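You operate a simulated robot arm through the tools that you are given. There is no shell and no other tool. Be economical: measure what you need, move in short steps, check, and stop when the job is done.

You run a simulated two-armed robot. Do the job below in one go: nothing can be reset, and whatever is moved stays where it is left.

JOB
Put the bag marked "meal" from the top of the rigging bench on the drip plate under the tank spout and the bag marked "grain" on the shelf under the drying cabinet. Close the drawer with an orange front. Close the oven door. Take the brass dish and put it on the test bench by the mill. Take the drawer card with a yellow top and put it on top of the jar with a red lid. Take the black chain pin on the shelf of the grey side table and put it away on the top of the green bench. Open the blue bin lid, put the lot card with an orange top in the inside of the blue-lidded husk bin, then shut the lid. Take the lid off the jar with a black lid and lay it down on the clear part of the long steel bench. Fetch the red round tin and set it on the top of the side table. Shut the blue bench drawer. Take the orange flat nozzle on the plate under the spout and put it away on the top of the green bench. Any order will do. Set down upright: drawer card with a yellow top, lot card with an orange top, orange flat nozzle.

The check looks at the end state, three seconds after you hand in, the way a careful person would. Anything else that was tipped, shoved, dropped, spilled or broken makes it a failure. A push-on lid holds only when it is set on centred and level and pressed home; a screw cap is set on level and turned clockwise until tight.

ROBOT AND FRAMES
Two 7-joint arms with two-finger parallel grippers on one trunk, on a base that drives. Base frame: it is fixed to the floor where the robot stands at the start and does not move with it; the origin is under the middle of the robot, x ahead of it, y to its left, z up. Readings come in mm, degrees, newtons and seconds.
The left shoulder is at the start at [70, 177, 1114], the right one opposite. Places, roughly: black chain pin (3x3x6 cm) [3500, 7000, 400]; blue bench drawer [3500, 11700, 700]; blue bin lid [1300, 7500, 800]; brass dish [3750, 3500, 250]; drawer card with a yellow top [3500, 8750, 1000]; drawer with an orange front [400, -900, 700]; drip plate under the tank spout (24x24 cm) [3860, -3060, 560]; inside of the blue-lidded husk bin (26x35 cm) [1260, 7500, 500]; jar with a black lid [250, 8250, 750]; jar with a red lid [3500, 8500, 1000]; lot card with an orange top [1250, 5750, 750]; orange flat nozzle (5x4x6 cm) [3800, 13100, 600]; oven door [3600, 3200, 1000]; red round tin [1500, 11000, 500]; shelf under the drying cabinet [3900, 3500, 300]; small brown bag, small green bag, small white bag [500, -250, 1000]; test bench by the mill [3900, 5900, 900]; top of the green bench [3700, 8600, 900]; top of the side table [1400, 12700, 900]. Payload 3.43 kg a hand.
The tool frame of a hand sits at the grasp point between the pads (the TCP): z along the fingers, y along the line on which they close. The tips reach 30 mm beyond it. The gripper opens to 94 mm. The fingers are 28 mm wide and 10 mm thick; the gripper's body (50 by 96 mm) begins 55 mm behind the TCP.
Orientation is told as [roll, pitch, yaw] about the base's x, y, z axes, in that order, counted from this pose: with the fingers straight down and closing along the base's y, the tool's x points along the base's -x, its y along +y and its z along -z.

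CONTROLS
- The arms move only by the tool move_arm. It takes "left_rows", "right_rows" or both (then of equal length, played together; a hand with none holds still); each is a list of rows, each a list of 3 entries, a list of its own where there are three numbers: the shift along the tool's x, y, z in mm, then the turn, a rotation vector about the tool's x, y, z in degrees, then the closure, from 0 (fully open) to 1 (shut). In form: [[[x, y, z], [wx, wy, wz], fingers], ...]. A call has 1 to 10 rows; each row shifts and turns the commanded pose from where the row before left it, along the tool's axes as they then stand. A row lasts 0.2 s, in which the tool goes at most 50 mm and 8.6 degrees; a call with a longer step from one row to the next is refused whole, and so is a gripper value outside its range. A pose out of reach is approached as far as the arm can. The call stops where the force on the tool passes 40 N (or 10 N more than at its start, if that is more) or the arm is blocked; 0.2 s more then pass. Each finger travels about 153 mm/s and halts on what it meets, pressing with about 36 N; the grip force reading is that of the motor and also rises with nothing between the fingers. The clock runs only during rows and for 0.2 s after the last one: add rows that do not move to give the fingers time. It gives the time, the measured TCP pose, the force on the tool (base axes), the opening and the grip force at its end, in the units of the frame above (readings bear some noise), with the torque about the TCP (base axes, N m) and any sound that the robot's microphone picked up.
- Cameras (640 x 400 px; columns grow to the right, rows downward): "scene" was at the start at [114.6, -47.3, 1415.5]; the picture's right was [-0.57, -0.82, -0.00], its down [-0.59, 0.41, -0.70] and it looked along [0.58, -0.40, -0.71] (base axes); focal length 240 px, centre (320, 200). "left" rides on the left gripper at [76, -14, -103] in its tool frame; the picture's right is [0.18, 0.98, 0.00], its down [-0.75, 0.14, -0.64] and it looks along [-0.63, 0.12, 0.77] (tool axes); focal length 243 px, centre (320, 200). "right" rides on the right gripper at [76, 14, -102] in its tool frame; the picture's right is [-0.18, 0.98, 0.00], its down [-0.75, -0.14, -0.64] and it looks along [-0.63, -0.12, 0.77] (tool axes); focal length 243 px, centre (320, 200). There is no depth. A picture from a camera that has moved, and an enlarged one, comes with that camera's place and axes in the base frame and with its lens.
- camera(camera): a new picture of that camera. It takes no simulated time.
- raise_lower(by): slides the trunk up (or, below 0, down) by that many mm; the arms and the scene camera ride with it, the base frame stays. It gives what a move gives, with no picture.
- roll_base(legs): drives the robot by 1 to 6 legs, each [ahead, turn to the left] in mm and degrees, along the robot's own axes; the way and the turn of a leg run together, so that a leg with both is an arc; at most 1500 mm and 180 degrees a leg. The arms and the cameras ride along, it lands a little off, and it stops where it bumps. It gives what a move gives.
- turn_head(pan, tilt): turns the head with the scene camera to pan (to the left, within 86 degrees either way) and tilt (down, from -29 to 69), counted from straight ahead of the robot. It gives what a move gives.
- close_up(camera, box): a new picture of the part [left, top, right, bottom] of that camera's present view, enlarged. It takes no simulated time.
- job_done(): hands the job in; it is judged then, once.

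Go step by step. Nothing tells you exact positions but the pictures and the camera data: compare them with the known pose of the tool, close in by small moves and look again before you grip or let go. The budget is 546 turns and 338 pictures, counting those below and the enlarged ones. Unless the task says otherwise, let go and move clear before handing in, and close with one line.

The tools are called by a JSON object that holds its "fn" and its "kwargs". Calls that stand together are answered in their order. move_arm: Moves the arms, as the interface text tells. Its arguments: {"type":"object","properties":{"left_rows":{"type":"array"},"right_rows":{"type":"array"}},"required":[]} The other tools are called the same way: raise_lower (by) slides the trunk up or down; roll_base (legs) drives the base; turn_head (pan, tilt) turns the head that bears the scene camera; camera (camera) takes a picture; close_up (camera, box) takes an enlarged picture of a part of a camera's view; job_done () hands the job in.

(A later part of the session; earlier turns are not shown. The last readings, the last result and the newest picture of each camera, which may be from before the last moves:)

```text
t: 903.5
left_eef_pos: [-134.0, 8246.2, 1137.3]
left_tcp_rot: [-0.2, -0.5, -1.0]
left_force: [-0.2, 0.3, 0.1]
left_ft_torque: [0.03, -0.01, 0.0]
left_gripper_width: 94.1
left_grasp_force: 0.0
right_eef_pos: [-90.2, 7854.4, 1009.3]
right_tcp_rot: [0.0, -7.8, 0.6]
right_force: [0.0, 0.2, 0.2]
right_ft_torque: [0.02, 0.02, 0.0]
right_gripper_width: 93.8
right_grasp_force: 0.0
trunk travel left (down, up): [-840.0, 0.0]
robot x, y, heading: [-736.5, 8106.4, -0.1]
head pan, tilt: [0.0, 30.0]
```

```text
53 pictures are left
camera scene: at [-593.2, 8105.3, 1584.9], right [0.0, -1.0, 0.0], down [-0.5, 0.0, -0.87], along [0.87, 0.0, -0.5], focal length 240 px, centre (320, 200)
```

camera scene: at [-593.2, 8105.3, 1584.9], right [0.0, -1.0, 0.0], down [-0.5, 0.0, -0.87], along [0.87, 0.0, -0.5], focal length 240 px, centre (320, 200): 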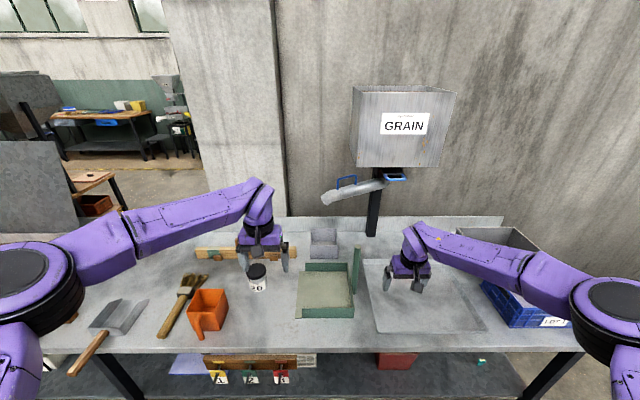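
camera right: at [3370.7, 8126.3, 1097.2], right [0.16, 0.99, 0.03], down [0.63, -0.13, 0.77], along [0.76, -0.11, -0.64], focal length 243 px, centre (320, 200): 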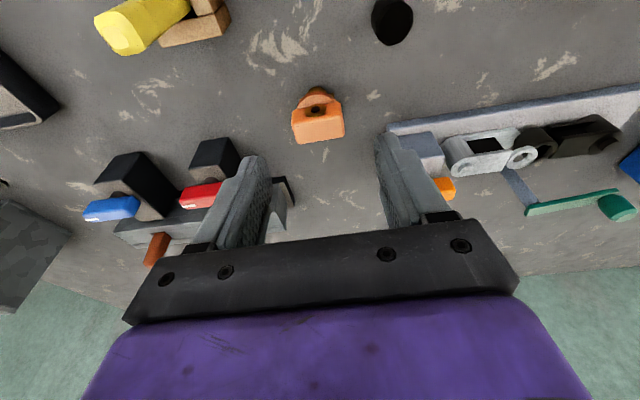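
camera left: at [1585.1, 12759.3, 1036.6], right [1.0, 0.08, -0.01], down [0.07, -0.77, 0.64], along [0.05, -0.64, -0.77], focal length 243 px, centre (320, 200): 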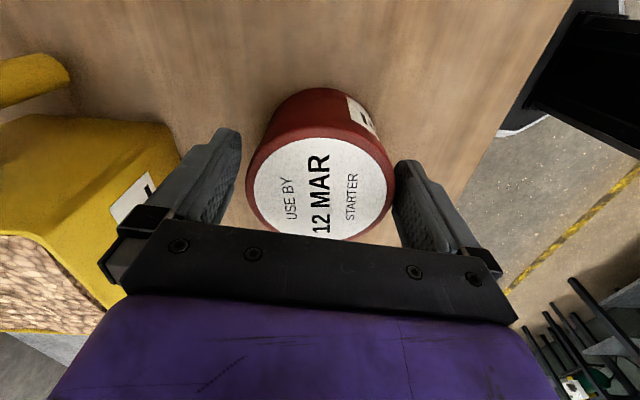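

The black-lid jar stands right here by the left hand, and the clear outlined part of the long steel bench is under the right hand. I zoom in.

{"fn": "close_up", "kwargs": {"camera": "scene", "box": [200, 220, 500, 350]}}

{"fn": "camera", "kwargs": {"camera": "left"}}

```text
2.13 times, centred on (350, 285) of scene
camera zoom: at [-593.2, 8105.3, 1584.9], right [0.0, -1.0, 0.0], down [-0.5, 0.0, -0.87], along [0.87, 0.0, -0.5], focal length 512 px, centre (256, 19)
```

zoom: 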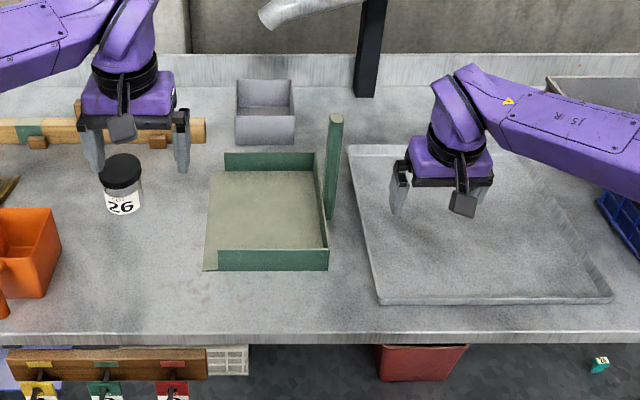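

```text
51 pictures are left
camera left: at [-210.9, 8234.6, 1240.2], right [-0.17, 0.99, 0.0], down [0.75, 0.13, 0.65], along [0.64, 0.1, -0.76], focal length 243 px, centre (320, 200)
```

left: 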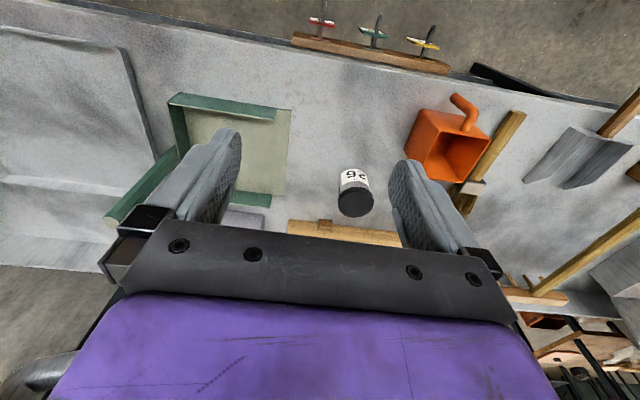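

I come 170 mm closer for a better fix on the jar.

{"fn": "roll_base", "kwargs": {"legs": [[170, 0]]}}

{"fn": "move_arm", "kwargs": {"left_rows": [[[0, 40, 40], [0, 0.5, 0], 0], [[0, 40, 40], [0, 0, 0], 0], [[0, 40, 40], [0, 0, 0], 0], [[0, 0, 0], [0, 0, 0], 0]]}}

{"fn": "camera", "kwargs": {"camera": "left"}}

{"fn": "camera", "kwargs": {"camera": "scene"}}

```text
t: 905.0
left_eef_pos: [30.8, 8246.6, 1138.6]
left_tcp_rot: [-0.3, -0.6, -1.2]
left_force: [0.3, 0.1, -0.2]
left_ft_torque: [-0.03, -0.02, -0.01]
left_gripper_width: 93.7
left_grasp_force: 0.0
right_eef_pos: [74.0, 7852.7, 1009.7]
right_tcp_rot: [0.0, -7.9, 0.5]
right_force: [0.0, -0.2, 0.6]
right_ft_torque: [-0.01, 0.0, -0.01]
right_gripper_width: 94.0
right_grasp_force: 0.1
trunk travel left (down, up): [-840.0, 0.0]
robot x, y, heading: [-565.2, 8105.6, -0.1]
head pan, tilt: [0.0, 30.0]
```

```text
refused: row 1 steps farther than a row can; nothing moved
```

```text
50 pictures are left
camera left: at [-46.6, 8233.3, 1241.6], right [-0.16, 0.99, -0.01], down [0.75, 0.13, 0.65], along [0.64, 0.1, -0.76], focal length 243 px, centre (320, 200)
```

left: 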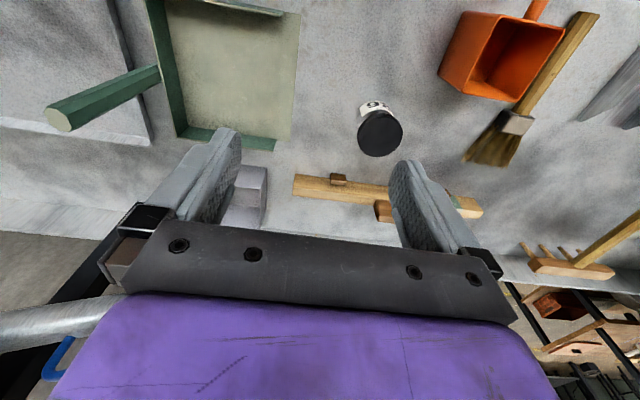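

```text
49 pictures are left
camera scene: at [-430.0, 8105.2, 1585.2], right [0.0, -1.0, 0.0], down [-0.5, 0.0, -0.87], along [0.87, 0.0, -0.5], focal length 240 px, centre (320, 200)
```

scene: 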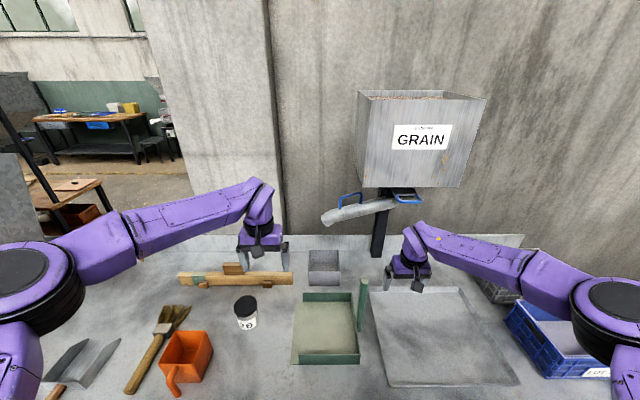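

Lid top centre is at about [116, 8361, 852], about 75 mm across. I look closely at the lid type.

{"fn": "close_up", "kwargs": {"camera": "scene", "box": [220, 280, 270, 340]}}

{"fn": "close_up", "kwargs": {"camera": "left", "box": [330, 80, 430, 180]}}

```text
6.67 times, centred on (245, 310) of scene
camera zoom: at [-430.0, 8105.2, 1585.2], right [0.0, -1.0, 0.0], down [-0.5, 0.0, -0.87], along [0.87, 0.0, -0.5], focal length 1601 px, centre (820, -533)
```

zoom: 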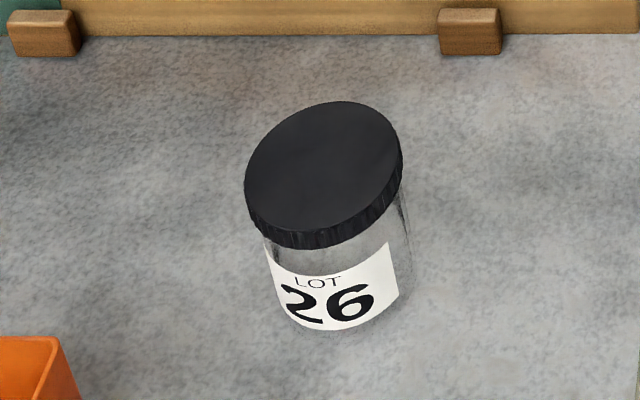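

```text
4.00 times, centred on (380, 130) of left
camera zoom: at [-46.6, 8233.3, 1241.6], right [-0.16, 0.99, -0.01], down [0.75, 0.13, 0.65], along [0.64, 0.1, -0.76], focal length 970 px, centre (80, 480)
```

zoom: 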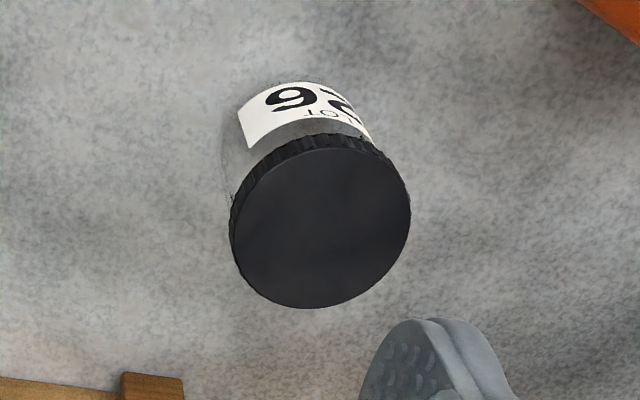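

It is a ribbed lid on an empty glass jar. I drive 120 mm closer and bring the left hand over the lid.

{"fn": "roll_base", "kwargs": {"legs": [[120, 0]]}}

{"fn": "move_arm", "kwargs": {"left_rows": [[[12, 38, 25], [0, 0.6, 0], 0], [[12, 38, 25], [0, 0, -1], 0], [[12, 38, 25], [0, 0, 0], 0], [[0, 0, 45], [0, 0, 0], 0], [[0, 0, 45], [0, 0, 0], 0], [[0, 0, 30], [0, 0, 0], 0], [[0, 0, 0], [0, 0, 0], 0]]}}

{"fn": "camera", "kwargs": {"camera": "left"}}

```text
t: 906.2
left_eef_pos: [145.1, 8248.7, 1142.5]
left_tcp_rot: [-0.2, -1.1, -1.0]
left_force: [-0.3, -0.5, 0.0]
left_ft_torque: [0.02, -0.02, -0.02]
left_gripper_width: 94.0
left_grasp_force: 0.0
right_eef_pos: [189.3, 7854.5, 1014.7]
right_tcp_rot: [0.0, -8.2, 0.6]
right_force: [-1.4, 0.5, 1.2]
right_ft_torque: [-0.01, -0.04, 0.01]
right_gripper_width: 93.8
right_grasp_force: 0.0
trunk travel left (down, up): [-840.0, 0.0]
robot x, y, heading: [-446.9, 8103.8, 0.0]
head pan, tilt: [0.0, 30.0]
```

```text
t: 907.8
left_eef_pos: [116.7, 8360.9, 943.3]
left_tcp_rot: [-0.3, 0.0, 0.1]
left_force: [-0.2, 0.9, 0.5]
left_ft_torque: [0.0, -0.02, 0.03]
left_gripper_width: 94.1
left_grasp_force: 0.0
right_eef_pos: [195.2, 7853.5, 1009.1]
right_tcp_rot: [0.0, -7.7, 0.6]
right_force: [0.2, 0.8, 0.4]
right_ft_torque: [-0.01, -0.04, -0.02]
right_gripper_width: 93.9
right_grasp_force: 0.0
trunk travel left (down, up): [-840.0, 0.0]
robot x, y, heading: [-443.8, 8110.0, -0.1]
head pan, tilt: [0.0, 30.0]
```

```text
46 pictures are left
camera left: at [41.0, 8347.3, 1046.7], right [-0.18, 0.98, 0.0], down [0.75, 0.14, 0.64], along [0.63, 0.12, -0.77], focal length 243 px, centre (320, 200)
```

left: 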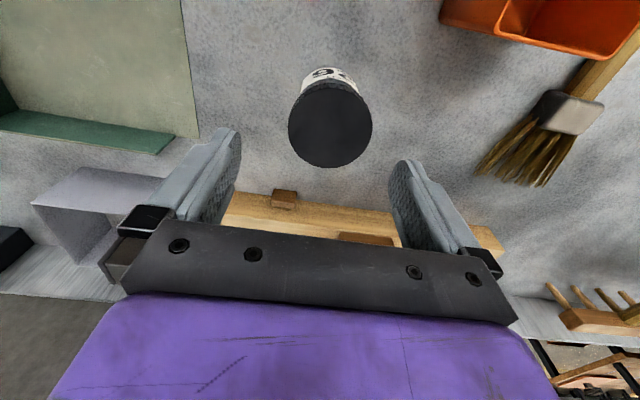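

Refined: lid top centre about [136, 8375, 812], about 83 mm across. I correct and lower to z 870, then re-check.

{"fn": "move_arm", "kwargs": {"left_rows": [[[-19, 14, 25], [0, 0, 0], 0], [[0, 0, 30], [0, 0, 0], 0], [[0, 0, 18], [0, 0, 0], 0], [[0, 0, 0], [0, 0, 0], 0]]}}

{"fn": "camera", "kwargs": {"camera": "left"}}

```text
t: 908.8
left_eef_pos: [137.7, 8375.0, 869.7]
left_tcp_rot: [-0.2, 0.0, -0.2]
left_force: [-0.7, 0.3, 0.6]
left_ft_torque: [-0.01, 0.01, 0.03]
left_gripper_width: 93.9
left_grasp_force: 0.1
right_eef_pos: [195.5, 7854.5, 1008.7]
right_tcp_rot: [0.0, -7.8, 0.7]
right_force: [-0.3, 0.1, 0.0]
right_ft_torque: [-0.02, 0.02, -0.03]
right_gripper_width: 94.1
right_grasp_force: 0.1
trunk travel left (down, up): [-840.0, 0.0]
robot x, y, heading: [-442.9, 8111.3, 0.3]
head pan, tilt: [0.0, 30.0]
```

```text
45 pictures are left
camera left: at [60.7, 8360.9, 973.1], right [-0.18, 0.98, 0.0], down [0.75, 0.14, 0.64], along [0.63, 0.11, -0.77], focal length 243 px, centre (320, 200)
```

left: 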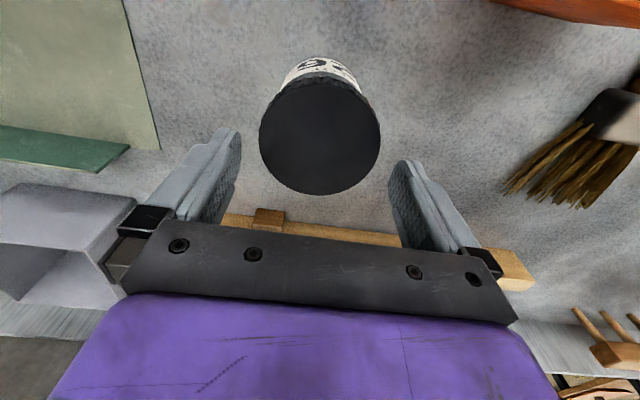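

Lid centre [133, 8372], top z 816. I centre, lower to lid height and close on it.

{"fn": "move_arm", "kwargs": {"left_rows": [[[5, -2.6, 15], [0, 0, 0], 0], [[0, 0, 20], [0, 0, 0], 0], [[0, 0, 16], [0, 0, 0], 0], [[0, 0, 0], [0, 0, 0], 0], [[0, 0, 0], [0, 0, 0], 0.1], [[0, 0, 0], [0, 0, 0], 0.4], [[0, 0, 0], [0, 0, 0], 0.6], [[0, 0, 0], [0, 0, 0], 0.6]]}}

{"fn": "camera", "kwargs": {"camera": "left"}}

```text
t: 910.6
left_eef_pos: [130.6, 8372.3, 819.2]
left_tcp_rot: [-0.2, 0.1, 0.0]
left_force: [2.2, 1.3, 0.5]
left_ft_torque: [0.05, -0.01, -0.01]
left_gripper_width: 81.9
left_grasp_force: 36.6
right_eef_pos: [195.2, 7853.7, 1009.7]
right_tcp_rot: [0.0, -7.8, 0.5]
right_force: [-0.2, -0.5, -1.2]
right_ft_torque: [0.01, 0.0, 0.01]
right_gripper_width: 94.1
right_grasp_force: 0.1
trunk travel left (down, up): [-840.0, 0.0]
robot x, y, heading: [-443.8, 8108.6, -0.0]
head pan, tilt: [0.0, 30.0]
```

```text
44 pictures are left
camera left: at [55.4, 8357.7, 922.6], right [-0.18, 0.98, 0.0], down [0.75, 0.14, 0.64], along [0.63, 0.11, -0.77], focal length 243 px, centre (320, 200)
```

left: 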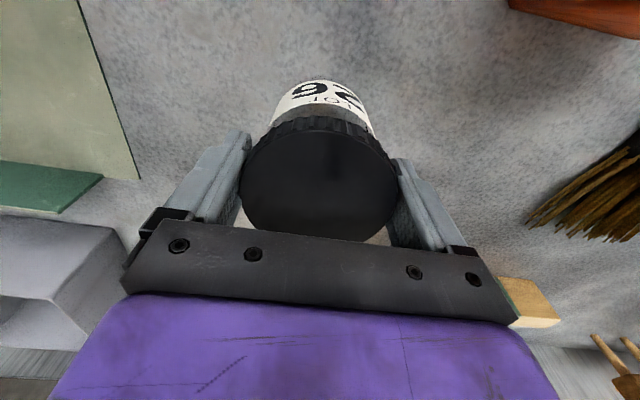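

The lid is gripped (82 mm). I turn it counter-clockwise by about 43° and see whether the jar stays still.

{"fn": "move_arm", "kwargs": {"left_rows": [[[0, 0, 0], [0, 0, -8.5], 0.7], [[0, 0, 0], [0, 0, -8.5], 0.7], [[0, 0, 0], [0, 0, -8.5], 0.7], [[0, 0, 0], [0, 0, -8.5], 0.7], [[0, 0, 0], [0, 0, -8.5], 0.7], [[0, 0, 0], [0, 0, 0], 0.7]]}}

{"fn": "camera", "kwargs": {"camera": "left"}}

{"fn": "close_up", "kwargs": {"camera": "scene", "box": [180, 270, 320, 400]}}

```text
t: 912.0
left_eef_pos: [132.0, 8370.8, 818.8]
left_tcp_rot: [-0.2, 0.2, 42.6]
left_force: [1.3, -1.9, 2.2]
left_ft_torque: [-0.32, -0.2, -0.03]
left_gripper_width: 81.9
left_grasp_force: 36.1
right_eef_pos: [195.1, 7852.8, 1009.4]
right_tcp_rot: [0.0, -7.8, 0.7]
right_force: [-0.6, -0.3, -0.4]
right_ft_torque: [-0.02, -0.02, -0.04]
right_gripper_width: 94.3
right_grasp_force: 0.1
trunk travel left (down, up): [-840.0, 0.0]
robot x, y, heading: [-444.2, 8105.4, -0.1]
head pan, tilt: [0.0, 30.0]
```

```text
43 pictures are left
camera left: at [85.0, 8309.1, 922.6], right [-0.8, 0.6, 0.0], down [0.46, 0.62, 0.64], along [0.38, 0.51, -0.77], focal length 243 px, centre (320, 200)
```

left: 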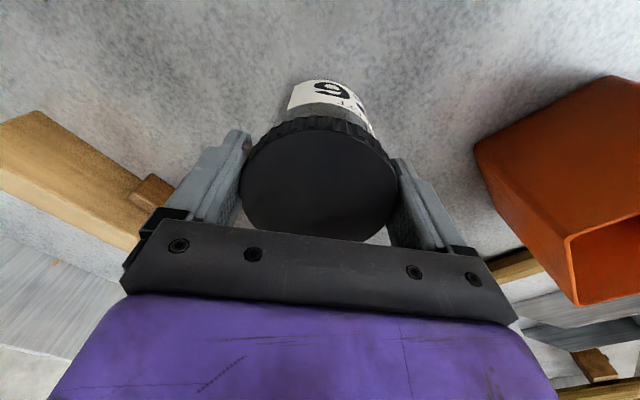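

```text
3.08 times, centred on (250, 335) of scene
camera zoom: at [-307.8, 8104.6, 1584.9], right [0.0, -1.0, 0.0], down [-0.5, 0.0, -0.87], along [0.87, 0.0, -0.5], focal length 739 px, centre (535, -215)
```

zoom: 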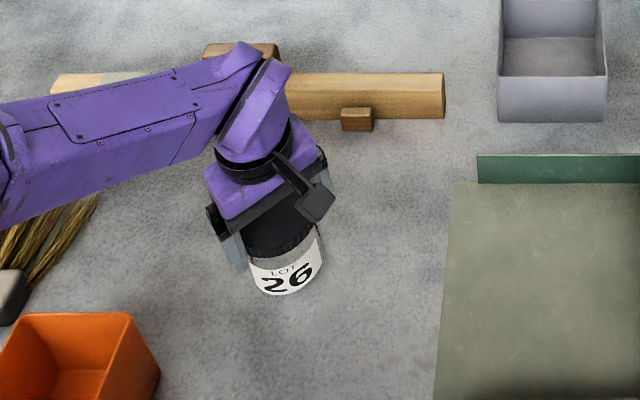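

The lid turns while the jar mostly stays. I now try lifting it gently a few mm.

{"fn": "move_arm", "kwargs": {"left_rows": [[[0, 0, -3], [0, 0, 0], 0.7], [[0, 0, -4], [0, 0, 0], 0.7], [[0, 0, -5], [0, 0, 0], 0.7], [[0, 0, 0], [0, 0, 0], 0.7]]}}

{"fn": "close_up", "kwargs": {"camera": "scene", "box": [180, 270, 320, 400]}}

{"fn": "camera", "kwargs": {"camera": "left"}}

```text
t: 913.0
left_eef_pos: [132.3, 8372.3, 830.2]
left_tcp_rot: [-0.1, 0.2, 42.3]
left_force: [0.4, 0.2, -2.8]
left_ft_torque: [0.01, 0.01, 0.05]
left_gripper_width: 82.1
left_grasp_force: 36.3
right_eef_pos: [195.7, 7854.3, 1008.3]
right_tcp_rot: [0.0, -7.8, 0.5]
right_force: [-0.9, -0.4, 0.7]
right_ft_torque: [-0.01, -0.01, 0.01]
right_gripper_width: 94.0
right_grasp_force: 0.1
trunk travel left (down, up): [-840.0, 0.0]
robot x, y, heading: [-443.5, 8103.4, 0.3]
head pan, tilt: [0.0, 30.0]
```

```text
3.08 times, centred on (250, 335) of scene
camera zoom: at [-306.8, 8105.7, 1584.7], right [0.0, -1.0, 0.0], down [-0.5, 0.0, -0.87], along [0.87, 0.0, -0.5], focal length 739 px, centre (535, -215)
```

zoom: 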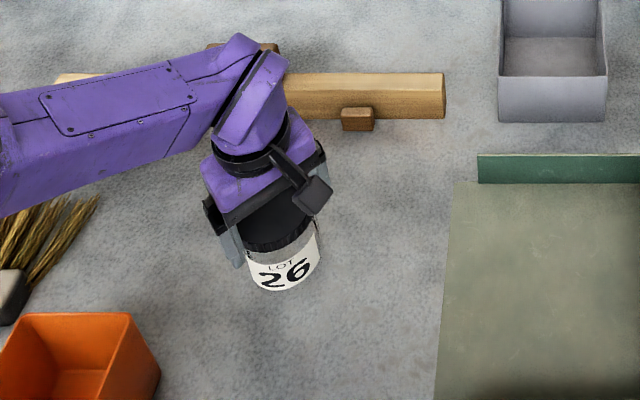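

```text
40 pictures are left
camera left: at [84.9, 8310.2, 933.4], right [-0.8, 0.6, 0.0], down [0.46, 0.62, 0.64], along [0.38, 0.51, -0.77], focal length 243 px, centre (320, 200)
```

left: 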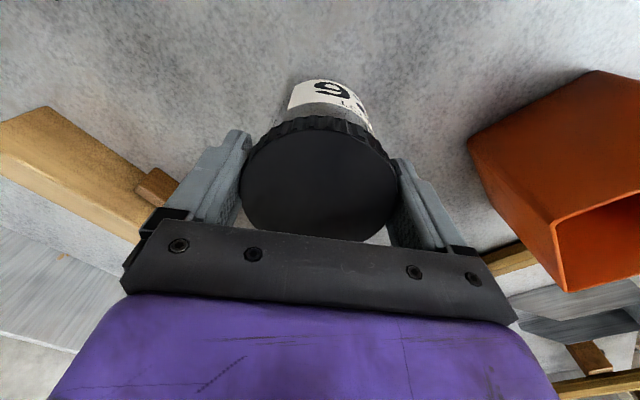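

The jar came up with it, so it is a screw cap. I set it back down and unscrew further, pressing lightly so that bench friction holds the jar.

{"fn": "move_arm", "kwargs": {"left_rows": [[[0, 0, 5], [0, 0, 0], 0.7], [[0, 0, 5], [0, 0, 0], 0.7], [[0, 0, 4], [0, 0, 0], 0.7], [[0, 0, 0], [0, 0, -8.5], 0.7], [[0, 0, 0], [0, 0, -8.5], 0.7], [[0, 0, 0], [0, 0, -8.5], 0.7], [[0, 0, 0], [0, 0, -8.5], 0.7], [[0, 0, 0], [0, 0, -8.5], 0.7], [[0, 0, 0], [0, 0, -8.5], 0.7]]}}

{"fn": "close_up", "kwargs": {"camera": "scene", "box": [180, 270, 320, 400]}}

```text
t: 915.0
left_eef_pos: [131.6, 8369.7, 818.9]
left_tcp_rot: [-0.2, 0.1, 93.6]
left_force: [8.0, -1.6, 22.6]
left_ft_torque: [0.19, -0.55, -0.1]
left_gripper_width: 81.9
left_grasp_force: 36.4
right_eef_pos: [193.7, 7852.4, 1011.0]
right_tcp_rot: [0.1, -7.8, 0.6]
right_force: [-0.3, 0.5, 1.0]
right_ft_torque: [-0.01, 0.0, 0.02]
right_gripper_width: 94.1
right_grasp_force: 0.0
trunk travel left (down, up): [-840.0, 0.0]
robot x, y, heading: [-449.2, 8106.6, -0.0]
head pan, tilt: [0.0, 30.0]
```

```text
3.08 times, centred on (250, 335) of scene
camera zoom: at [-309.8, 8103.0, 1585.2], right [0.0, -1.0, 0.0], down [-0.5, 0.0, -0.87], along [0.87, 0.0, -0.5], focal length 739 px, centre (535, -215)
```

zoom: 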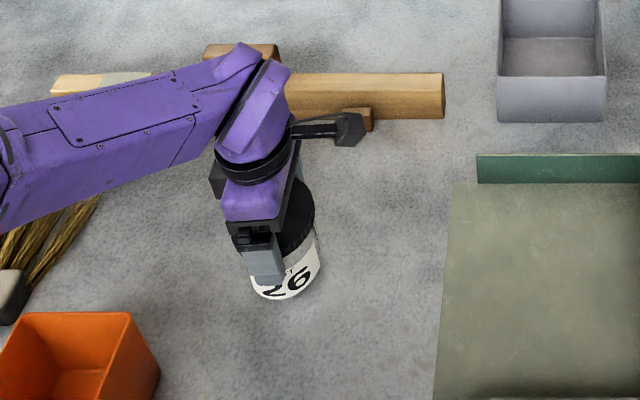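

The jar stays still now while the lid turns. Test-lift to see if it is off; then set back and take another stroke.

{"fn": "move_arm", "kwargs": {"left_rows": [[[0, 0, -4], [0, 0, 0], 0.7], [[0, 0, -5], [0, 0, 0], 0.7], [[0, 0, -6], [0, 0, 0], 0.7], [[0, 0, 0], [0, 0, 0], 0.7]]}}

```text
t: 916.0
left_eef_pos: [131.6, 8372.1, 831.0]
left_tcp_rot: [0.2, 0.1, 93.6]
left_force: [-1.0, -0.5, -1.9]
left_ft_torque: [-0.01, -0.02, 0.02]
left_gripper_width: 81.9
left_grasp_force: 36.0
right_eef_pos: [195.9, 7853.7, 1010.1]
right_tcp_rot: [0.0, -7.7, 0.6]
right_force: [0.8, 0.0, -0.9]
right_ft_torque: [0.0, -0.02, 0.04]
right_gripper_width: 94.0
right_grasp_force: 0.1
trunk travel left (down, up): [-840.0, 0.0]
robot x, y, heading: [-445.8, 8105.3, -0.1]
head pan, tilt: [0.0, 30.0]
```

{"fn": "move_arm", "kwargs": {"left_rows": [[[0, 0, 5], [0, 0, 0], 0.7], [[0, 0, 5], [0, 0, 0], 0.7], [[0, 0, 3], [0, 0, 0], 0.7], [[0, 0, 0], [0, 0, 0], 0], [[0, 0, 0], [0, 0, 0], 0], [[0, 0, 0], [0, 0, 8.5], 0], [[0, 0, 0], [0, 0, 8.5], 0], [[0, 0, 0], [0, 0, 8.5], 0], [[0, 0, 0], [0, 0, 8.5], 0], [[0, 0, 0], [0, 0, 8.5], 0]]}}

{"fn": "move_arm", "kwargs": {"left_rows": [[[0, 0, 0], [0, 0, 8.5], 0], [[0, 0, 0], [0, 0, 8.5], 0], [[0, 0, 0], [0, 0, 8.5], 0], [[0, 0, 0], [0, 0, 8.5], 0], [[0, 0, 0], [0, 0, 8.5], 0], [[0, 0, 0], [0, 0, 8.5], 0], [[0, 0, 0], [0, 0, 8.5], 0], [[0, 0, 0], [0, 0, 8.5], 0], [[0, 0, 0], [0, 0, 8.5], 0]]}}

{"fn": "move_arm", "kwargs": {"left_rows": [[[0, 0, 0], [0, 0, 0], 0.4], [[0, 0, 0], [0, 0, 0], 0.7], [[0, 0, 1], [0, 0, 0], 0.7], [[0, 0, 0], [0, 0, -8.5], 0.7], [[0, 0, 0], [0, 0, -8.5], 0.7], [[0, 0, 0], [0, 0, -8.5], 0.7], [[0, 0, 0], [0, 0, -8.5], 0.7], [[0, 0, 0], [0, 0, -8.5], 0.7], [[0, 0, 0], [0, 0, -8.5], 0.7], [[0, 0, 0], [0, 0, -8.5], 0.7]]}}

{"fn": "move_arm", "kwargs": {"left_rows": [[[0, 0, -0.3], [0, 0, -8.5], 0.7], [[0, 0, -0.3], [0, 0, -8.5], 0.7], [[0, 0, -0.3], [0, 0, -8.5], 0.7], [[0, 0, -0.3], [0, 0, -8.5], 0.7], [[0, 0, -0.3], [0, 0, -8.5], 0.7], [[0, 0, -0.3], [0, 0, -8.5], 0.7], [[0, 0, 0], [0, 0, -8.5], 0.7]]}}

{"fn": "close_up", "kwargs": {"camera": "scene", "box": [180, 270, 320, 400]}}

```text
t: 918.2
left_eef_pos: [131.3, 8372.4, 819.7]
left_tcp_rot: [-0.1, 0.1, 50.7]
left_force: [-0.6, 0.6, 0.0]
left_ft_torque: [0.0, -0.02, 0.0]
left_gripper_width: 93.7
left_grasp_force: 0.1
right_eef_pos: [195.8, 7854.0, 1009.9]
right_tcp_rot: [0.0, -7.8, 0.6]
right_force: [-0.3, 0.1, 0.1]
right_ft_torque: [0.01, 0.03, 0.0]
right_gripper_width: 94.1
right_grasp_force: 0.1
trunk travel left (down, up): [-840.0, 0.0]
robot x, y, heading: [-451.8, 8109.9, 0.1]
head pan, tilt: [0.0, 30.0]
```

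```text
t: 920.2
left_eef_pos: [131.6, 8371.2, 819.7]
left_tcp_rot: [-0.3, 0.1, -2.9]
left_force: [-0.2, 0.8, 0.3]
left_ft_torque: [-0.02, 0.0, 0.0]
left_gripper_width: 94.0
left_grasp_force: 0.2
left hand out of reach, approached as far as the arm can: row 7, 8, 9
right_eef_pos: [195.8, 7853.9, 1008.6]
right_tcp_rot: [0.0, -7.8, 0.6]
right_force: [0.1, -0.5, 0.5]
right_ft_torque: [0.0, 0.02, 0.06]
right_gripper_width: 94.0
right_grasp_force: 0.0
trunk travel left (down, up): [-840.0, 0.0]
robot x, y, heading: [-447.5, 8108.2, 0.2]
head pan, tilt: [0.0, 30.0]
```

```text
t: 922.4
left_eef_pos: [130.9, 8371.3, 819.0]
left_tcp_rot: [-0.2, 0.1, 56.8]
left_force: [5.4, -0.7, 12.4]
left_ft_torque: [0.0, -0.32, -0.04]
left_gripper_width: 82.2
left_grasp_force: 36.0
right_eef_pos: [194.3, 7853.8, 1008.9]
right_tcp_rot: [-0.1, -7.8, 0.6]
right_force: [-0.8, -0.5, 0.1]
right_ft_torque: [0.01, -0.03, 0.0]
right_gripper_width: 94.0
right_grasp_force: 0.0
trunk travel left (down, up): [-840.0, 0.0]
robot x, y, heading: [-447.4, 8106.9, 0.0]
head pan, tilt: [0.0, 30.0]
```

```text
t: 924.0
left_eef_pos: [130.5, 8371.7, 819.8]
left_tcp_rot: [0.2, 0.0, 116.3]
left_force: [3.6, -0.3, 6.3]
left_ft_torque: [0.18, -0.36, -0.02]
left_gripper_width: 82.4
left_grasp_force: 35.6
right_eef_pos: [195.9, 7854.1, 1009.6]
right_tcp_rot: [-0.1, -7.9, 0.5]
right_force: [-0.3, -0.1, 0.9]
right_ft_torque: [-0.04, 0.0, 0.0]
right_gripper_width: 93.9
right_grasp_force: 0.1
trunk travel left (down, up): [-840.0, 0.0]
robot x, y, heading: [-446.4, 8111.7, -0.2]
head pan, tilt: [0.0, 30.0]
```

```text
3.08 times, centred on (250, 335) of scene
camera zoom: at [-308.0, 8104.6, 1584.8], right [0.0, -1.0, 0.0], down [-0.5, 0.0, -0.87], along [0.87, 0.0, -0.5], focal length 739 px, centre (535, -215)
```

zoom: 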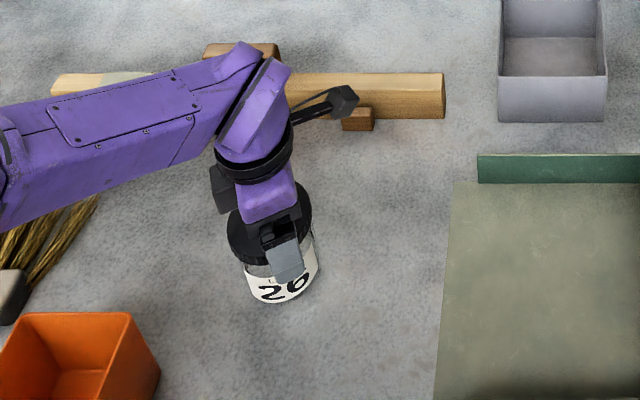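

About 210° turned in total with the jar still. I test-lift by 15 mm and look.

{"fn": "move_arm", "kwargs": {"left_rows": [[[0, 0, -4], [0, 0, 0], 0.7], [[0, 0, -5], [0, 0, 0], 0.7], [[0, 0, -6], [0, 0, 0], 0.7], [[0, 0, 0], [0, 0, 0], 0.7], [[0, 0, 0], [0, 0, 0], 0.7]]}}

{"fn": "close_up", "kwargs": {"camera": "scene", "box": [180, 270, 320, 400]}}

```text
t: 925.2
left_eef_pos: [130.9, 8369.9, 833.2]
left_tcp_rot: [0.2, 0.2, 116.1]
left_force: [0.0, -0.4, -1.9]
left_ft_torque: [0.02, 0.01, 0.02]
left_gripper_width: 82.2
left_grasp_force: 36.1
right_eef_pos: [195.8, 7853.6, 1008.5]
right_tcp_rot: [0.1, -7.8, 0.7]
right_force: [-0.4, 1.0, 0.4]
right_ft_torque: [-0.02, -0.01, -0.03]
right_gripper_width: 93.9
right_grasp_force: 0.0
trunk travel left (down, up): [-840.0, 0.0]
robot x, y, heading: [-444.0, 8110.2, 0.3]
head pan, tilt: [0.0, 30.0]
```

```text
3.08 times, centred on (250, 335) of scene
camera zoom: at [-307.1, 8105.3, 1584.8], right [0.0, -1.0, 0.0], down [-0.5, 0.0, -0.87], along [0.87, 0.0, -0.5], focal length 739 px, centre (535, -215)
```

zoom: 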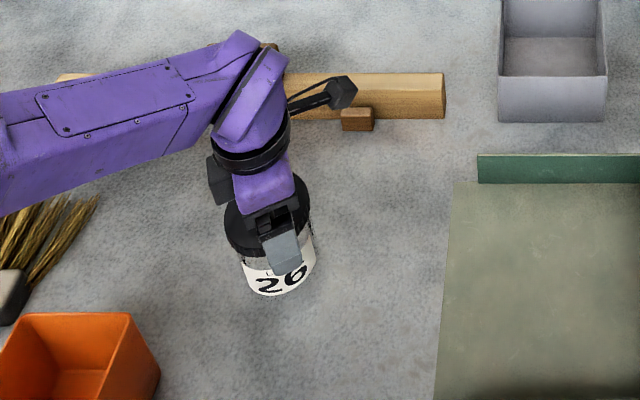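

Still attached. I set it down and do two more unscrewing strokes.

{"fn": "move_arm", "kwargs": {"left_rows": [[[0, 0, 5], [0, 0, 0], 0.7], [[0, 0, 5], [0, 0, 0], 0.7], [[0, 0, 4], [0, 0, 0], 0.7], [[0, 0, 0], [0, 0, 0], 0], [[0, 0, 0], [0, 0, 0], 0], [[0, 0, 0], [0, 0, 8.5], 0], [[0, 0, 0], [0, 0, 8.5], 0], [[0, 0, 0], [0, 0, 8.5], 0], [[0, 0, 0], [0, 0, 8.5], 0], [[0, 0, 0], [0, 0, 8.5], 0]]}}

{"fn": "move_arm", "kwargs": {"left_rows": [[[0, 0, 0], [0, 0, 8.5], 0], [[0, 0, 0], [0, 0, 8.5], 0], [[0, 0, 0], [0, 0, 8.5], 0], [[0, 0, 0], [0, 0, 8.5], 0], [[0, 0, 0], [0, 0, 8.5], 0], [[0, 0, 0], [0, 0, 8.5], 0], [[0, 0, 0], [0, 0, 8.5], 0], [[0, 0, 0], [0, 0, 8.5], 0], [[0, 0, 0], [0, 0, 0], 0.4], [[0, 0, 0], [0, 0, 0], 0.7]]}}

{"fn": "move_arm", "kwargs": {"left_rows": [[[0, 0, 1], [0, 0, 0], 0.7], [[0, 0, 0], [0, 0, -8.5], 0.7], [[0, 0, 0], [0, 0, -8.5], 0.7], [[0, 0, 0], [0, 0, -8.5], 0.7], [[0, 0, -0.2], [0, 0, -8.5], 0.7], [[0, 0, -0.2], [0, 0, -8.5], 0.7], [[0, 0, -0.2], [0, 0, -8.5], 0.7], [[0, 0, -0.2], [0, 0, -8.5], 0.7], [[0, 0, -0.2], [0, 0, -8.5], 0.7], [[0, 0, -0.2], [0, 0, -8.5], 0.7]]}}

{"fn": "move_arm", "kwargs": {"left_rows": [[[0, 0, -0.2], [0, 0, -8.5], 0.7], [[0, 0, -0.2], [0, 0, -8.5], 0.7], [[0, 0, -0.2], [0, 0, -8.5], 0.7], [[0, 0, -0.2], [0, 0, -8.5], 0.7], [[0, 0, -4], [0, 0, 0], 0.7], [[0, 0, -5], [0, 0, 0], 0.7], [[0, 0, -6], [0, 0, 0], 0.7], [[0, 0, 0], [0, 0, 0], 0.7], [[0, 0, 0], [0, 0, 0], 0.7]]}}

{"fn": "close_up", "kwargs": {"camera": "scene", "box": [180, 270, 320, 400]}}

```text
t: 927.4
left_eef_pos: [130.8, 8371.9, 819.7]
left_tcp_rot: [0.0, 0.2, 73.5]
left_force: [-0.3, 0.7, -0.1]
left_ft_torque: [0.01, 0.01, 0.0]
left_gripper_width: 93.9
left_grasp_force: 0.0
right_eef_pos: [195.0, 7854.4, 1009.5]
right_tcp_rot: [0.0, -7.8, 0.6]
right_force: [-0.2, -0.3, -0.2]
right_ft_torque: [-0.01, 0.01, -0.04]
right_gripper_width: 93.9
right_grasp_force: 0.1
trunk travel left (down, up): [-840.0, 0.0]
robot x, y, heading: [-445.1, 8105.6, 0.0]
head pan, tilt: [0.0, 30.0]
```

```text
t: 929.6
left_eef_pos: [132.2, 8371.0, 820.1]
left_tcp_rot: [-0.2, 0.1, 5.5]
left_force: [-0.9, -0.7, -0.1]
left_ft_torque: [-0.1, 0.0, -0.01]
left_gripper_width: 72.3
left_grasp_force: 35.4
right_eef_pos: [195.3, 7852.9, 1009.5]
right_tcp_rot: [0.0, -7.7, 0.6]
right_force: [-0.3, 0.2, -0.6]
right_ft_torque: [0.01, -0.01, -0.01]
right_gripper_width: 93.8
right_grasp_force: 0.1
trunk travel left (down, up): [-840.0, 0.0]
robot x, y, heading: [-445.9, 8106.4, -0.2]
head pan, tilt: [0.0, 30.0]
```

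```text
t: 931.8
left_eef_pos: [131.6, 8371.5, 820.9]
left_tcp_rot: [0.0, 0.2, 82.3]
left_force: [1.3, -1.9, 3.4]
left_ft_torque: [0.04, -0.32, -0.06]
left_gripper_width: 71.2
left_grasp_force: 36.0
right_eef_pos: [195.3, 7853.7, 1009.8]
right_tcp_rot: [-0.1, -7.7, 0.7]
right_force: [0.0, 0.4, -0.4]
right_ft_torque: [0.0, 0.01, -0.01]
right_gripper_width: 94.2
right_grasp_force: 0.0
trunk travel left (down, up): [-840.0, 0.0]
robot x, y, heading: [-446.7, 8106.3, 0.2]
head pan, tilt: [0.0, 30.0]
```

```text
t: 933.8
left_eef_pos: [131.7, 8371.9, 835.9]
left_tcp_rot: [0.1, 0.2, 116.1]
left_force: [-0.1, 0.5, -0.5]
left_ft_torque: [-0.02, -0.02, -0.02]
left_gripper_width: 28.5
left_grasp_force: 0.0
right_eef_pos: [194.4, 7853.2, 1009.1]
right_tcp_rot: [-0.1, -7.8, 0.6]
right_force: [0.0, -0.2, 0.2]
right_ft_torque: [0.01, 0.0, -0.03]
right_gripper_width: 94.0
right_grasp_force: 0.1
trunk travel left (down, up): [-840.0, 0.0]
robot x, y, heading: [-445.8, 8102.1, 0.1]
head pan, tilt: [0.0, 30.0]
```

```text
3.08 times, centred on (250, 335) of scene
camera zoom: at [-307.4, 8105.0, 1584.9], right [0.0, -1.0, 0.0], down [-0.5, 0.0, -0.87], along [0.87, 0.0, -0.5], focal length 739 px, centre (535, -215)
```

zoom: 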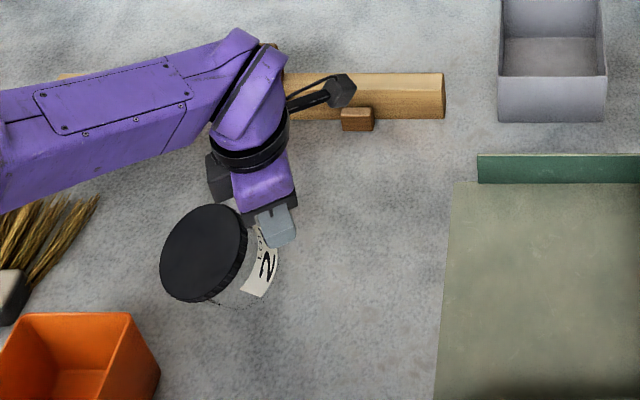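

The grip slipped and the jar has moved. I stop and look carefully.

{"fn": "move_arm", "kwargs": {"left_rows": [[[0, 0, 0], [0, 0, 0], 0.7], [[0, 0, -40], [0, 0, 0], 0.7], [[0, 0, -40], [0, 0, 0], 0.7], [[0, 0, -40], [0, 0, 0], 0.3], [[30, 0, -30], [0, 0, 0], 0]]}}

{"fn": "camera", "kwargs": {"camera": "left"}}

{"fn": "close_up", "kwargs": {"camera": "scene", "box": [170, 270, 310, 400]}}

```text
t: 935.0
left_eef_pos: [145.7, 8343.5, 985.4]
left_tcp_rot: [0.2, 0.1, 116.1]
left_force: [1.0, 0.2, 0.6]
left_ft_torque: [0.03, -0.01, -0.02]
left_gripper_width: 93.9
left_grasp_force: 0.0
right_eef_pos: [195.5, 7852.2, 1008.0]
right_tcp_rot: [0.1, -7.8, 0.6]
right_force: [-1.3, -0.7, -0.3]
right_ft_torque: [0.05, -0.02, 0.0]
right_gripper_width: 93.8
right_grasp_force: 0.0
trunk travel left (down, up): [-840.0, 0.0]
robot x, y, heading: [-445.9, 8106.7, -0.0]
head pan, tilt: [0.0, 30.0]
```

```text
35 pictures are left
camera left: at [192.0, 8281.4, 1088.9], right [-0.8, -0.6, 0.0], down [-0.46, 0.62, 0.64], along [-0.39, 0.51, -0.77], focal length 243 px, centre (320, 200)
```

left: 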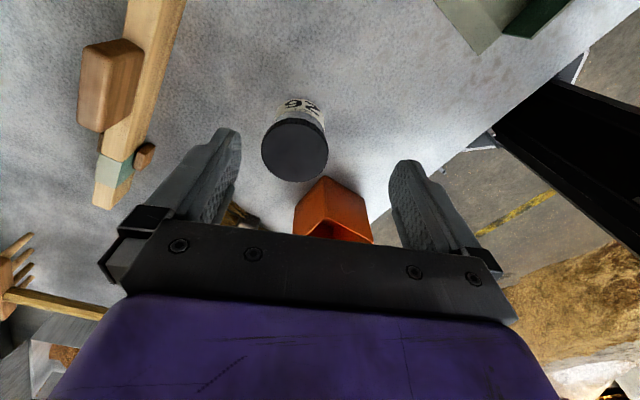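

```text
3.08 times, centred on (240, 335) of scene
camera zoom: at [-307.0, 8102.5, 1584.7], right [0.0, -1.0, 0.0], down [-0.5, 0.0, -0.87], along [0.87, 0.0, -0.5], focal length 739 px, centre (566, -215)
```

zoom: 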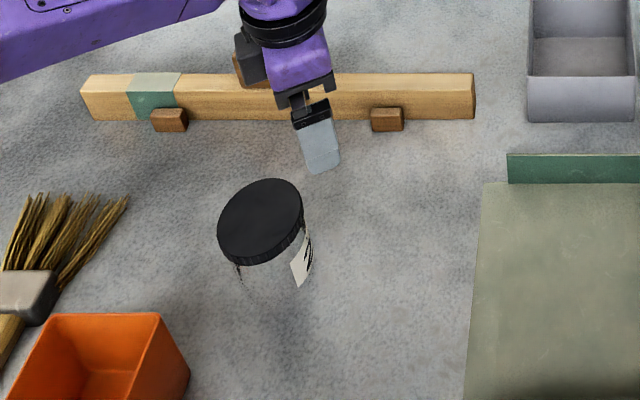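

The jar still stands upright with its lid on, just shifted to about [127, 8416]. A push-on lid needs the jar held, so I'll hold the jar body with the right hand from the front and pull with the left. First I reposition the robot opposite the jar and set up the hands.

{"fn": "roll_base", "kwargs": {"legs": [[-250, 0], [0, 90], [330, 0], [0, -90]]}}

{"fn": "move_arm", "kwargs": {"left_rows": [[[0, 0, -15], [0, 0, 8.5], 0], [[0, 0, -15], [0, 0, 8.5], 0], [[0, 0, -15], [0, 0, 8.5], 0], [[0, 0, 0], [0, 0, 8.5], 0], [[0, 0, 0], [0, 0, 8.5], 0], [[0, 0, 0], [0, 0, 8.5], 0], [[0, 0, 0], [0, 0, 8.5], 0], [[0, 0, 0], [0, 0, 8.5], 0], [[0, 0, 0], [0, 0, 8.5], 0], [[0, 0, 0], [0, 0, 8.5], 0]], "right_rows": [[[0, 0, 0], [0, -8.5, 0], 0], [[0, 0, 0], [0, -8.5, 0], 0], [[0, 0, 0], [0, -8.5, 0], 0], [[0, 0, 0], [0, -8.5, 0], 0], [[0, 0, 0], [0, -8.5, 0], 0], [[0, 0, 0], [0, -2, 0], 0], [[-5, 20, 5], [0, 0, 0], 0], [[-5, 20, 5], [0, 0, 0], 0], [[-5, 20, 5], [0, 0, 0], 0], [[0, 0, 0], [0, 0, 0], 0]]}}

{"fn": "raise_lower", "kwargs": {"by": -150}}

{"fn": "turn_head", "kwargs": {"pan": 0, "tilt": 38}}

{"fn": "camera", "kwargs": {"camera": "scene"}}

```text
t: 946.4
left_eef_pos: [-130.3, 8691.8, 985.0]
left_tcp_rot: [0.2, 0.2, 118.0]
left_force: [0.4, -0.3, -0.2]
left_ft_torque: [-0.01, 0.0, -0.02]
left_gripper_width: 94.0
left_grasp_force: 0.0
right_eef_pos: [-64.4, 8201.8, 1008.8]
right_tcp_rot: [0.0, -7.7, 2.4]
right_force: [-0.2, 0.0, 0.2]
right_ft_torque: [0.01, 0.02, 0.02]
right_gripper_width: 93.8
right_grasp_force: 0.0
trunk travel left (down, up): [-840.0, 0.0]
robot x, y, heading: [-717.3, 8434.5, 1.7]
head pan, tilt: [0.0, 30.0]
```

```text
t: 948.6
left_eef_pos: [-129.8, 8692.4, 1031.1]
left_tcp_rot: [-0.1, 0.1, 32.8]
left_force: [0.5, -0.3, 0.2]
left_ft_torque: [0.02, -0.02, 0.0]
left_gripper_width: 94.0
left_grasp_force: 0.0
right_eef_pos: [-45.4, 8260.9, 1009.8]
right_tcp_rot: [0.0, -52.3, 2.4]
right_force: [0.1, 0.1, -0.2]
right_ft_torque: [0.0, -0.01, 0.02]
right_gripper_width: 93.8
right_grasp_force: 0.0
trunk travel left (down, up): [-840.0, 0.0]
robot x, y, heading: [-713.2, 8432.4, 1.7]
head pan, tilt: [0.0, 30.0]
```

```text
t: 950.3
left_eef_pos: [-129.4, 8691.9, 881.0]
left_tcp_rot: [-0.1, 0.2, 33.0]
left_force: [0.0, 0.1, 0.3]
left_ft_torque: [0.01, 0.01, 0.01]
left_gripper_width: 94.1
left_grasp_force: 0.0
right_eef_pos: [-46.0, 8262.6, 861.2]
right_tcp_rot: [-0.1, -52.4, 2.5]
right_force: [-0.6, -0.1, -0.7]
right_ft_torque: [0.01, -0.02, 0.02]
right_gripper_width: 93.9
right_grasp_force: 0.2
trunk travel left (down, up): [-690.0, 150.0]
robot x, y, heading: [-713.3, 8435.0, 1.7]
head pan, tilt: [0.0, 30.0]
```

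```text
t: 951.0
left_eef_pos: [-130.1, 8692.4, 881.9]
left_tcp_rot: [-0.2, 0.1, 33.1]
left_force: [0.5, 0.0, 0.2]
left_ft_torque: [-0.01, -0.03, 0.0]
left_gripper_width: 93.9
left_grasp_force: 0.0
right_eef_pos: [-45.1, 8262.9, 861.4]
right_tcp_rot: [0.0, -52.3, 2.5]
right_force: [0.5, 0.1, 0.2]
right_ft_torque: [0.03, 0.02, 0.0]
right_gripper_width: 93.8
right_grasp_force: 0.0
trunk travel left (down, up): [-690.0, 150.0]
robot x, y, heading: [-714.6, 8429.6, 1.9]
head pan, tilt: [0.0, 38.0]
```

```text
33 pictures are left
camera scene: at [-578.9, 8437.2, 1422.5], right [0.03, -1.0, 0.0], down [-0.62, -0.02, -0.79], along [0.79, 0.03, -0.62], focal length 240 px, centre (320, 200)
```

scene: 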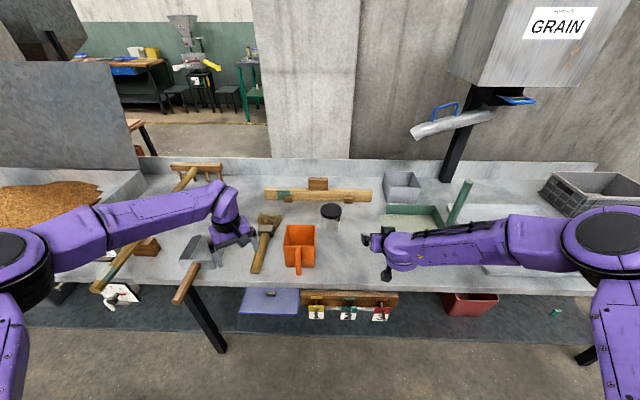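

The jar is at about [127, 8416] with the orange scoop to its front left. I yaw the right hand by 34° so it comes in from the front right, and move it to the start of the approach.

{"fn": "move_arm", "kwargs": {"right_rows": [[[0, 0, 0], [-6.73, 0, -5.2], 0], [[0, 0, 0], [-6.73, 0, -5.2], 0], [[0, 0, 0], [-6.73, 0, -5.2], 0], [[0, 0, 0], [-6.73, 0, -5.2], 0], [[-24.4, 6.9, 31.6], [0, 0, 0], 0], [[-24.4, 6.9, 31.6], [0, 0, 0], 0], [[-24.4, 6.9, 31.6], [0, 0, 0], 0], [[28, 0, 21.6], [0, 0, 0], 0], [[28, 0, 21.6], [0, 0, 0], 0], [[14, 0, 11], [0, 0, 0], 0]]}}

{"fn": "camera", "kwargs": {"camera": "right"}}

{"fn": "camera", "kwargs": {"camera": "scene"}}

```text
t: 953.2
left_eef_pos: [-129.6, 8691.9, 881.3]
left_tcp_rot: [-0.2, 0.2, 32.9]
left_force: [0.2, -0.2, 0.1]
left_ft_torque: [-0.02, 0.01, 0.01]
left_gripper_width: 94.0
left_grasp_force: 0.0
right_eef_pos: [38.9, 8349.7, 770.2]
right_tcp_rot: [0.1, -52.3, 36.5]
right_force: [0.5, -0.3, 0.6]
right_ft_torque: [0.04, 0.0, 0.03]
right_gripper_width: 94.1
right_grasp_force: 0.1
trunk travel left (down, up): [-690.0, 150.0]
robot x, y, heading: [-711.8, 8434.0, 1.8]
head pan, tilt: [0.0, 38.0]
```

```text
32 pictures are left
camera right: at [-72.3, 8284.1, 772.9], right [-0.49, 0.86, 0.15], down [0.05, -0.14, 0.99], along [0.87, 0.49, 0.03], focal length 243 px, centre (320, 200)
```

right: 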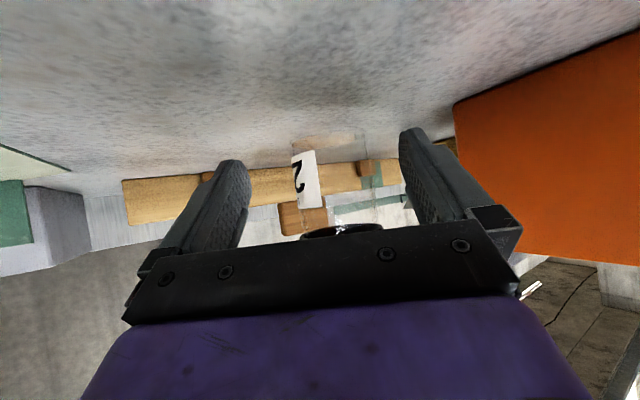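

```text
31 pictures are left
camera scene: at [-578.7, 8437.4, 1422.5], right [0.03, -1.0, 0.0], down [-0.62, -0.02, -0.79], along [0.79, 0.03, -0.62], focal length 240 px, centre (320, 200)
```

scene: 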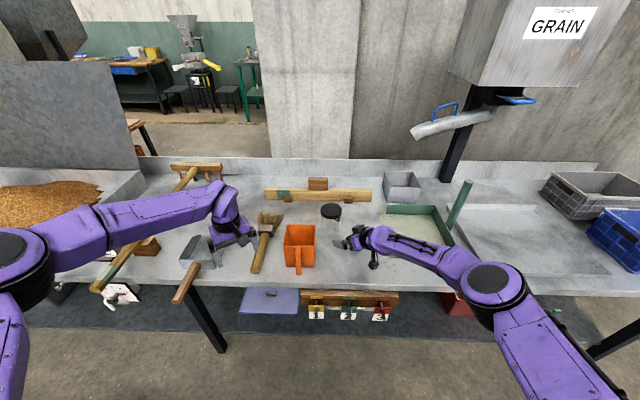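

The jar's glass body is centred between the fingers' line. I advance 96 mm and close gently on the body, leaving room for the lid.

{"fn": "move_arm", "kwargs": {"right_rows": [[[-18.2, 1.5, 27.8], [0, 0, 0], 0], [[-18.2, 1.5, 27.8], [0, 0, 0], 0], [[-18.2, 1.5, 27.8], [0, 0, 0], 0], [[0, 0, 0], [0, 0, 0], 0]]}}

{"fn": "camera", "kwargs": {"camera": "right"}}

```text
t: 954.2
left_eef_pos: [-129.7, 8692.7, 881.0]
left_tcp_rot: [-0.2, 0.2, 33.0]
left_force: [0.2, 0.0, 0.5]
left_ft_torque: [-0.02, 0.03, 0.03]
left_gripper_width: 93.9
left_grasp_force: 0.1
right_eef_pos: [63.7, 8369.2, 767.2]
right_tcp_rot: [0.0, -52.3, 36.5]
right_force: [0.8, 1.0, 0.4]
right_ft_torque: [0.01, 0.01, 0.0]
right_gripper_width: 94.0
right_grasp_force: 0.2
right hand out of reach, approached as far as the arm can: row 2, 3
trunk travel left (down, up): [-690.0, 150.0]
robot x, y, heading: [-714.8, 8434.4, 2.1]
head pan, tilt: [0.0, 38.0]
```

```text
30 pictures are left
camera right: at [-48.2, 8303.2, 770.4], right [-0.49, 0.86, 0.15], down [0.05, -0.14, 0.99], along [0.87, 0.49, 0.03], focal length 243 px, centre (320, 200)
```

right: 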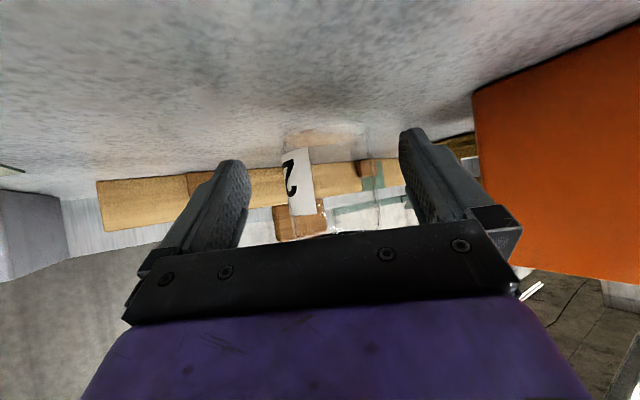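

Out of reach from here; I pull the hand back, drive the base 100 mm forward and approach again.

{"fn": "move_arm", "kwargs": {"right_rows": [[[27.6, 14.7, -35.7], [0, 0, 0], 0], [[27.6, 14.7, -35.7], [0, 0, 0], 0], [[0, 0, 0], [0, 0, 0], 0]]}}

{"fn": "roll_base", "kwargs": {"legs": [[100, -1.5]]}}

{"fn": "camera", "kwargs": {"camera": "right"}}

```text
t: 955.0
left_eef_pos: [-128.9, 8692.2, 879.1]
left_tcp_rot: [0.1, 0.1, 33.0]
left_force: [-0.1, -0.1, -0.2]
left_ft_torque: [0.0, 0.02, 0.0]
left_gripper_width: 94.1
left_grasp_force: 0.0
right_eef_pos: [-27.6, 8336.9, 768.4]
right_tcp_rot: [0.0, -52.2, 36.4]
right_force: [-0.8, -0.7, -0.3]
right_ft_torque: [0.01, 0.01, 0.01]
right_gripper_width: 93.9
right_grasp_force: 0.0
trunk travel left (down, up): [-690.0, 150.0]
robot x, y, heading: [-712.2, 8432.6, 1.8]
head pan, tilt: [0.0, 38.0]
```

```text
t: 956.2
left_eef_pos: [-23.3, 8679.8, 881.5]
left_tcp_rot: [-0.3, 0.3, 31.4]
left_force: [-0.4, 0.7, 0.0]
left_ft_torque: [-0.01, 0.02, 0.01]
left_gripper_width: 94.0
left_grasp_force: 0.1
right_eef_pos: [70.7, 8323.4, 769.2]
right_tcp_rot: [0.0, -52.3, 35.0]
right_force: [-0.2, -0.1, -0.5]
right_ft_torque: [0.0, -0.02, 0.0]
right_gripper_width: 93.9
right_grasp_force: 0.1
trunk travel left (down, up): [-690.0, 150.0]
robot x, y, heading: [-608.8, 8438.5, 0.4]
head pan, tilt: [0.0, 38.0]
```

```text
29 pictures are left
camera right: at [-43.9, 8260.1, 771.7], right [-0.47, 0.87, 0.15], down [0.04, -0.14, 0.99], along [0.88, 0.47, 0.03], focal length 243 px, centre (320, 200)
```

right: 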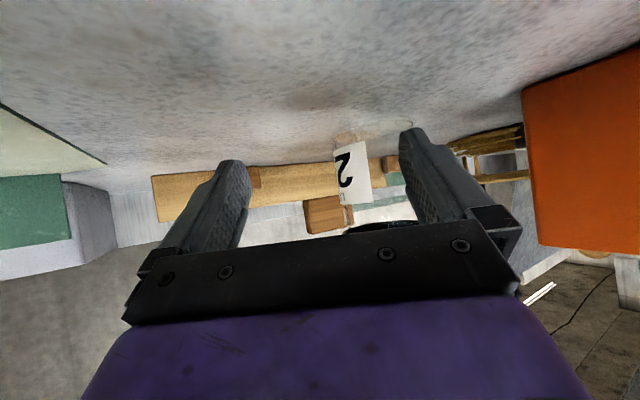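

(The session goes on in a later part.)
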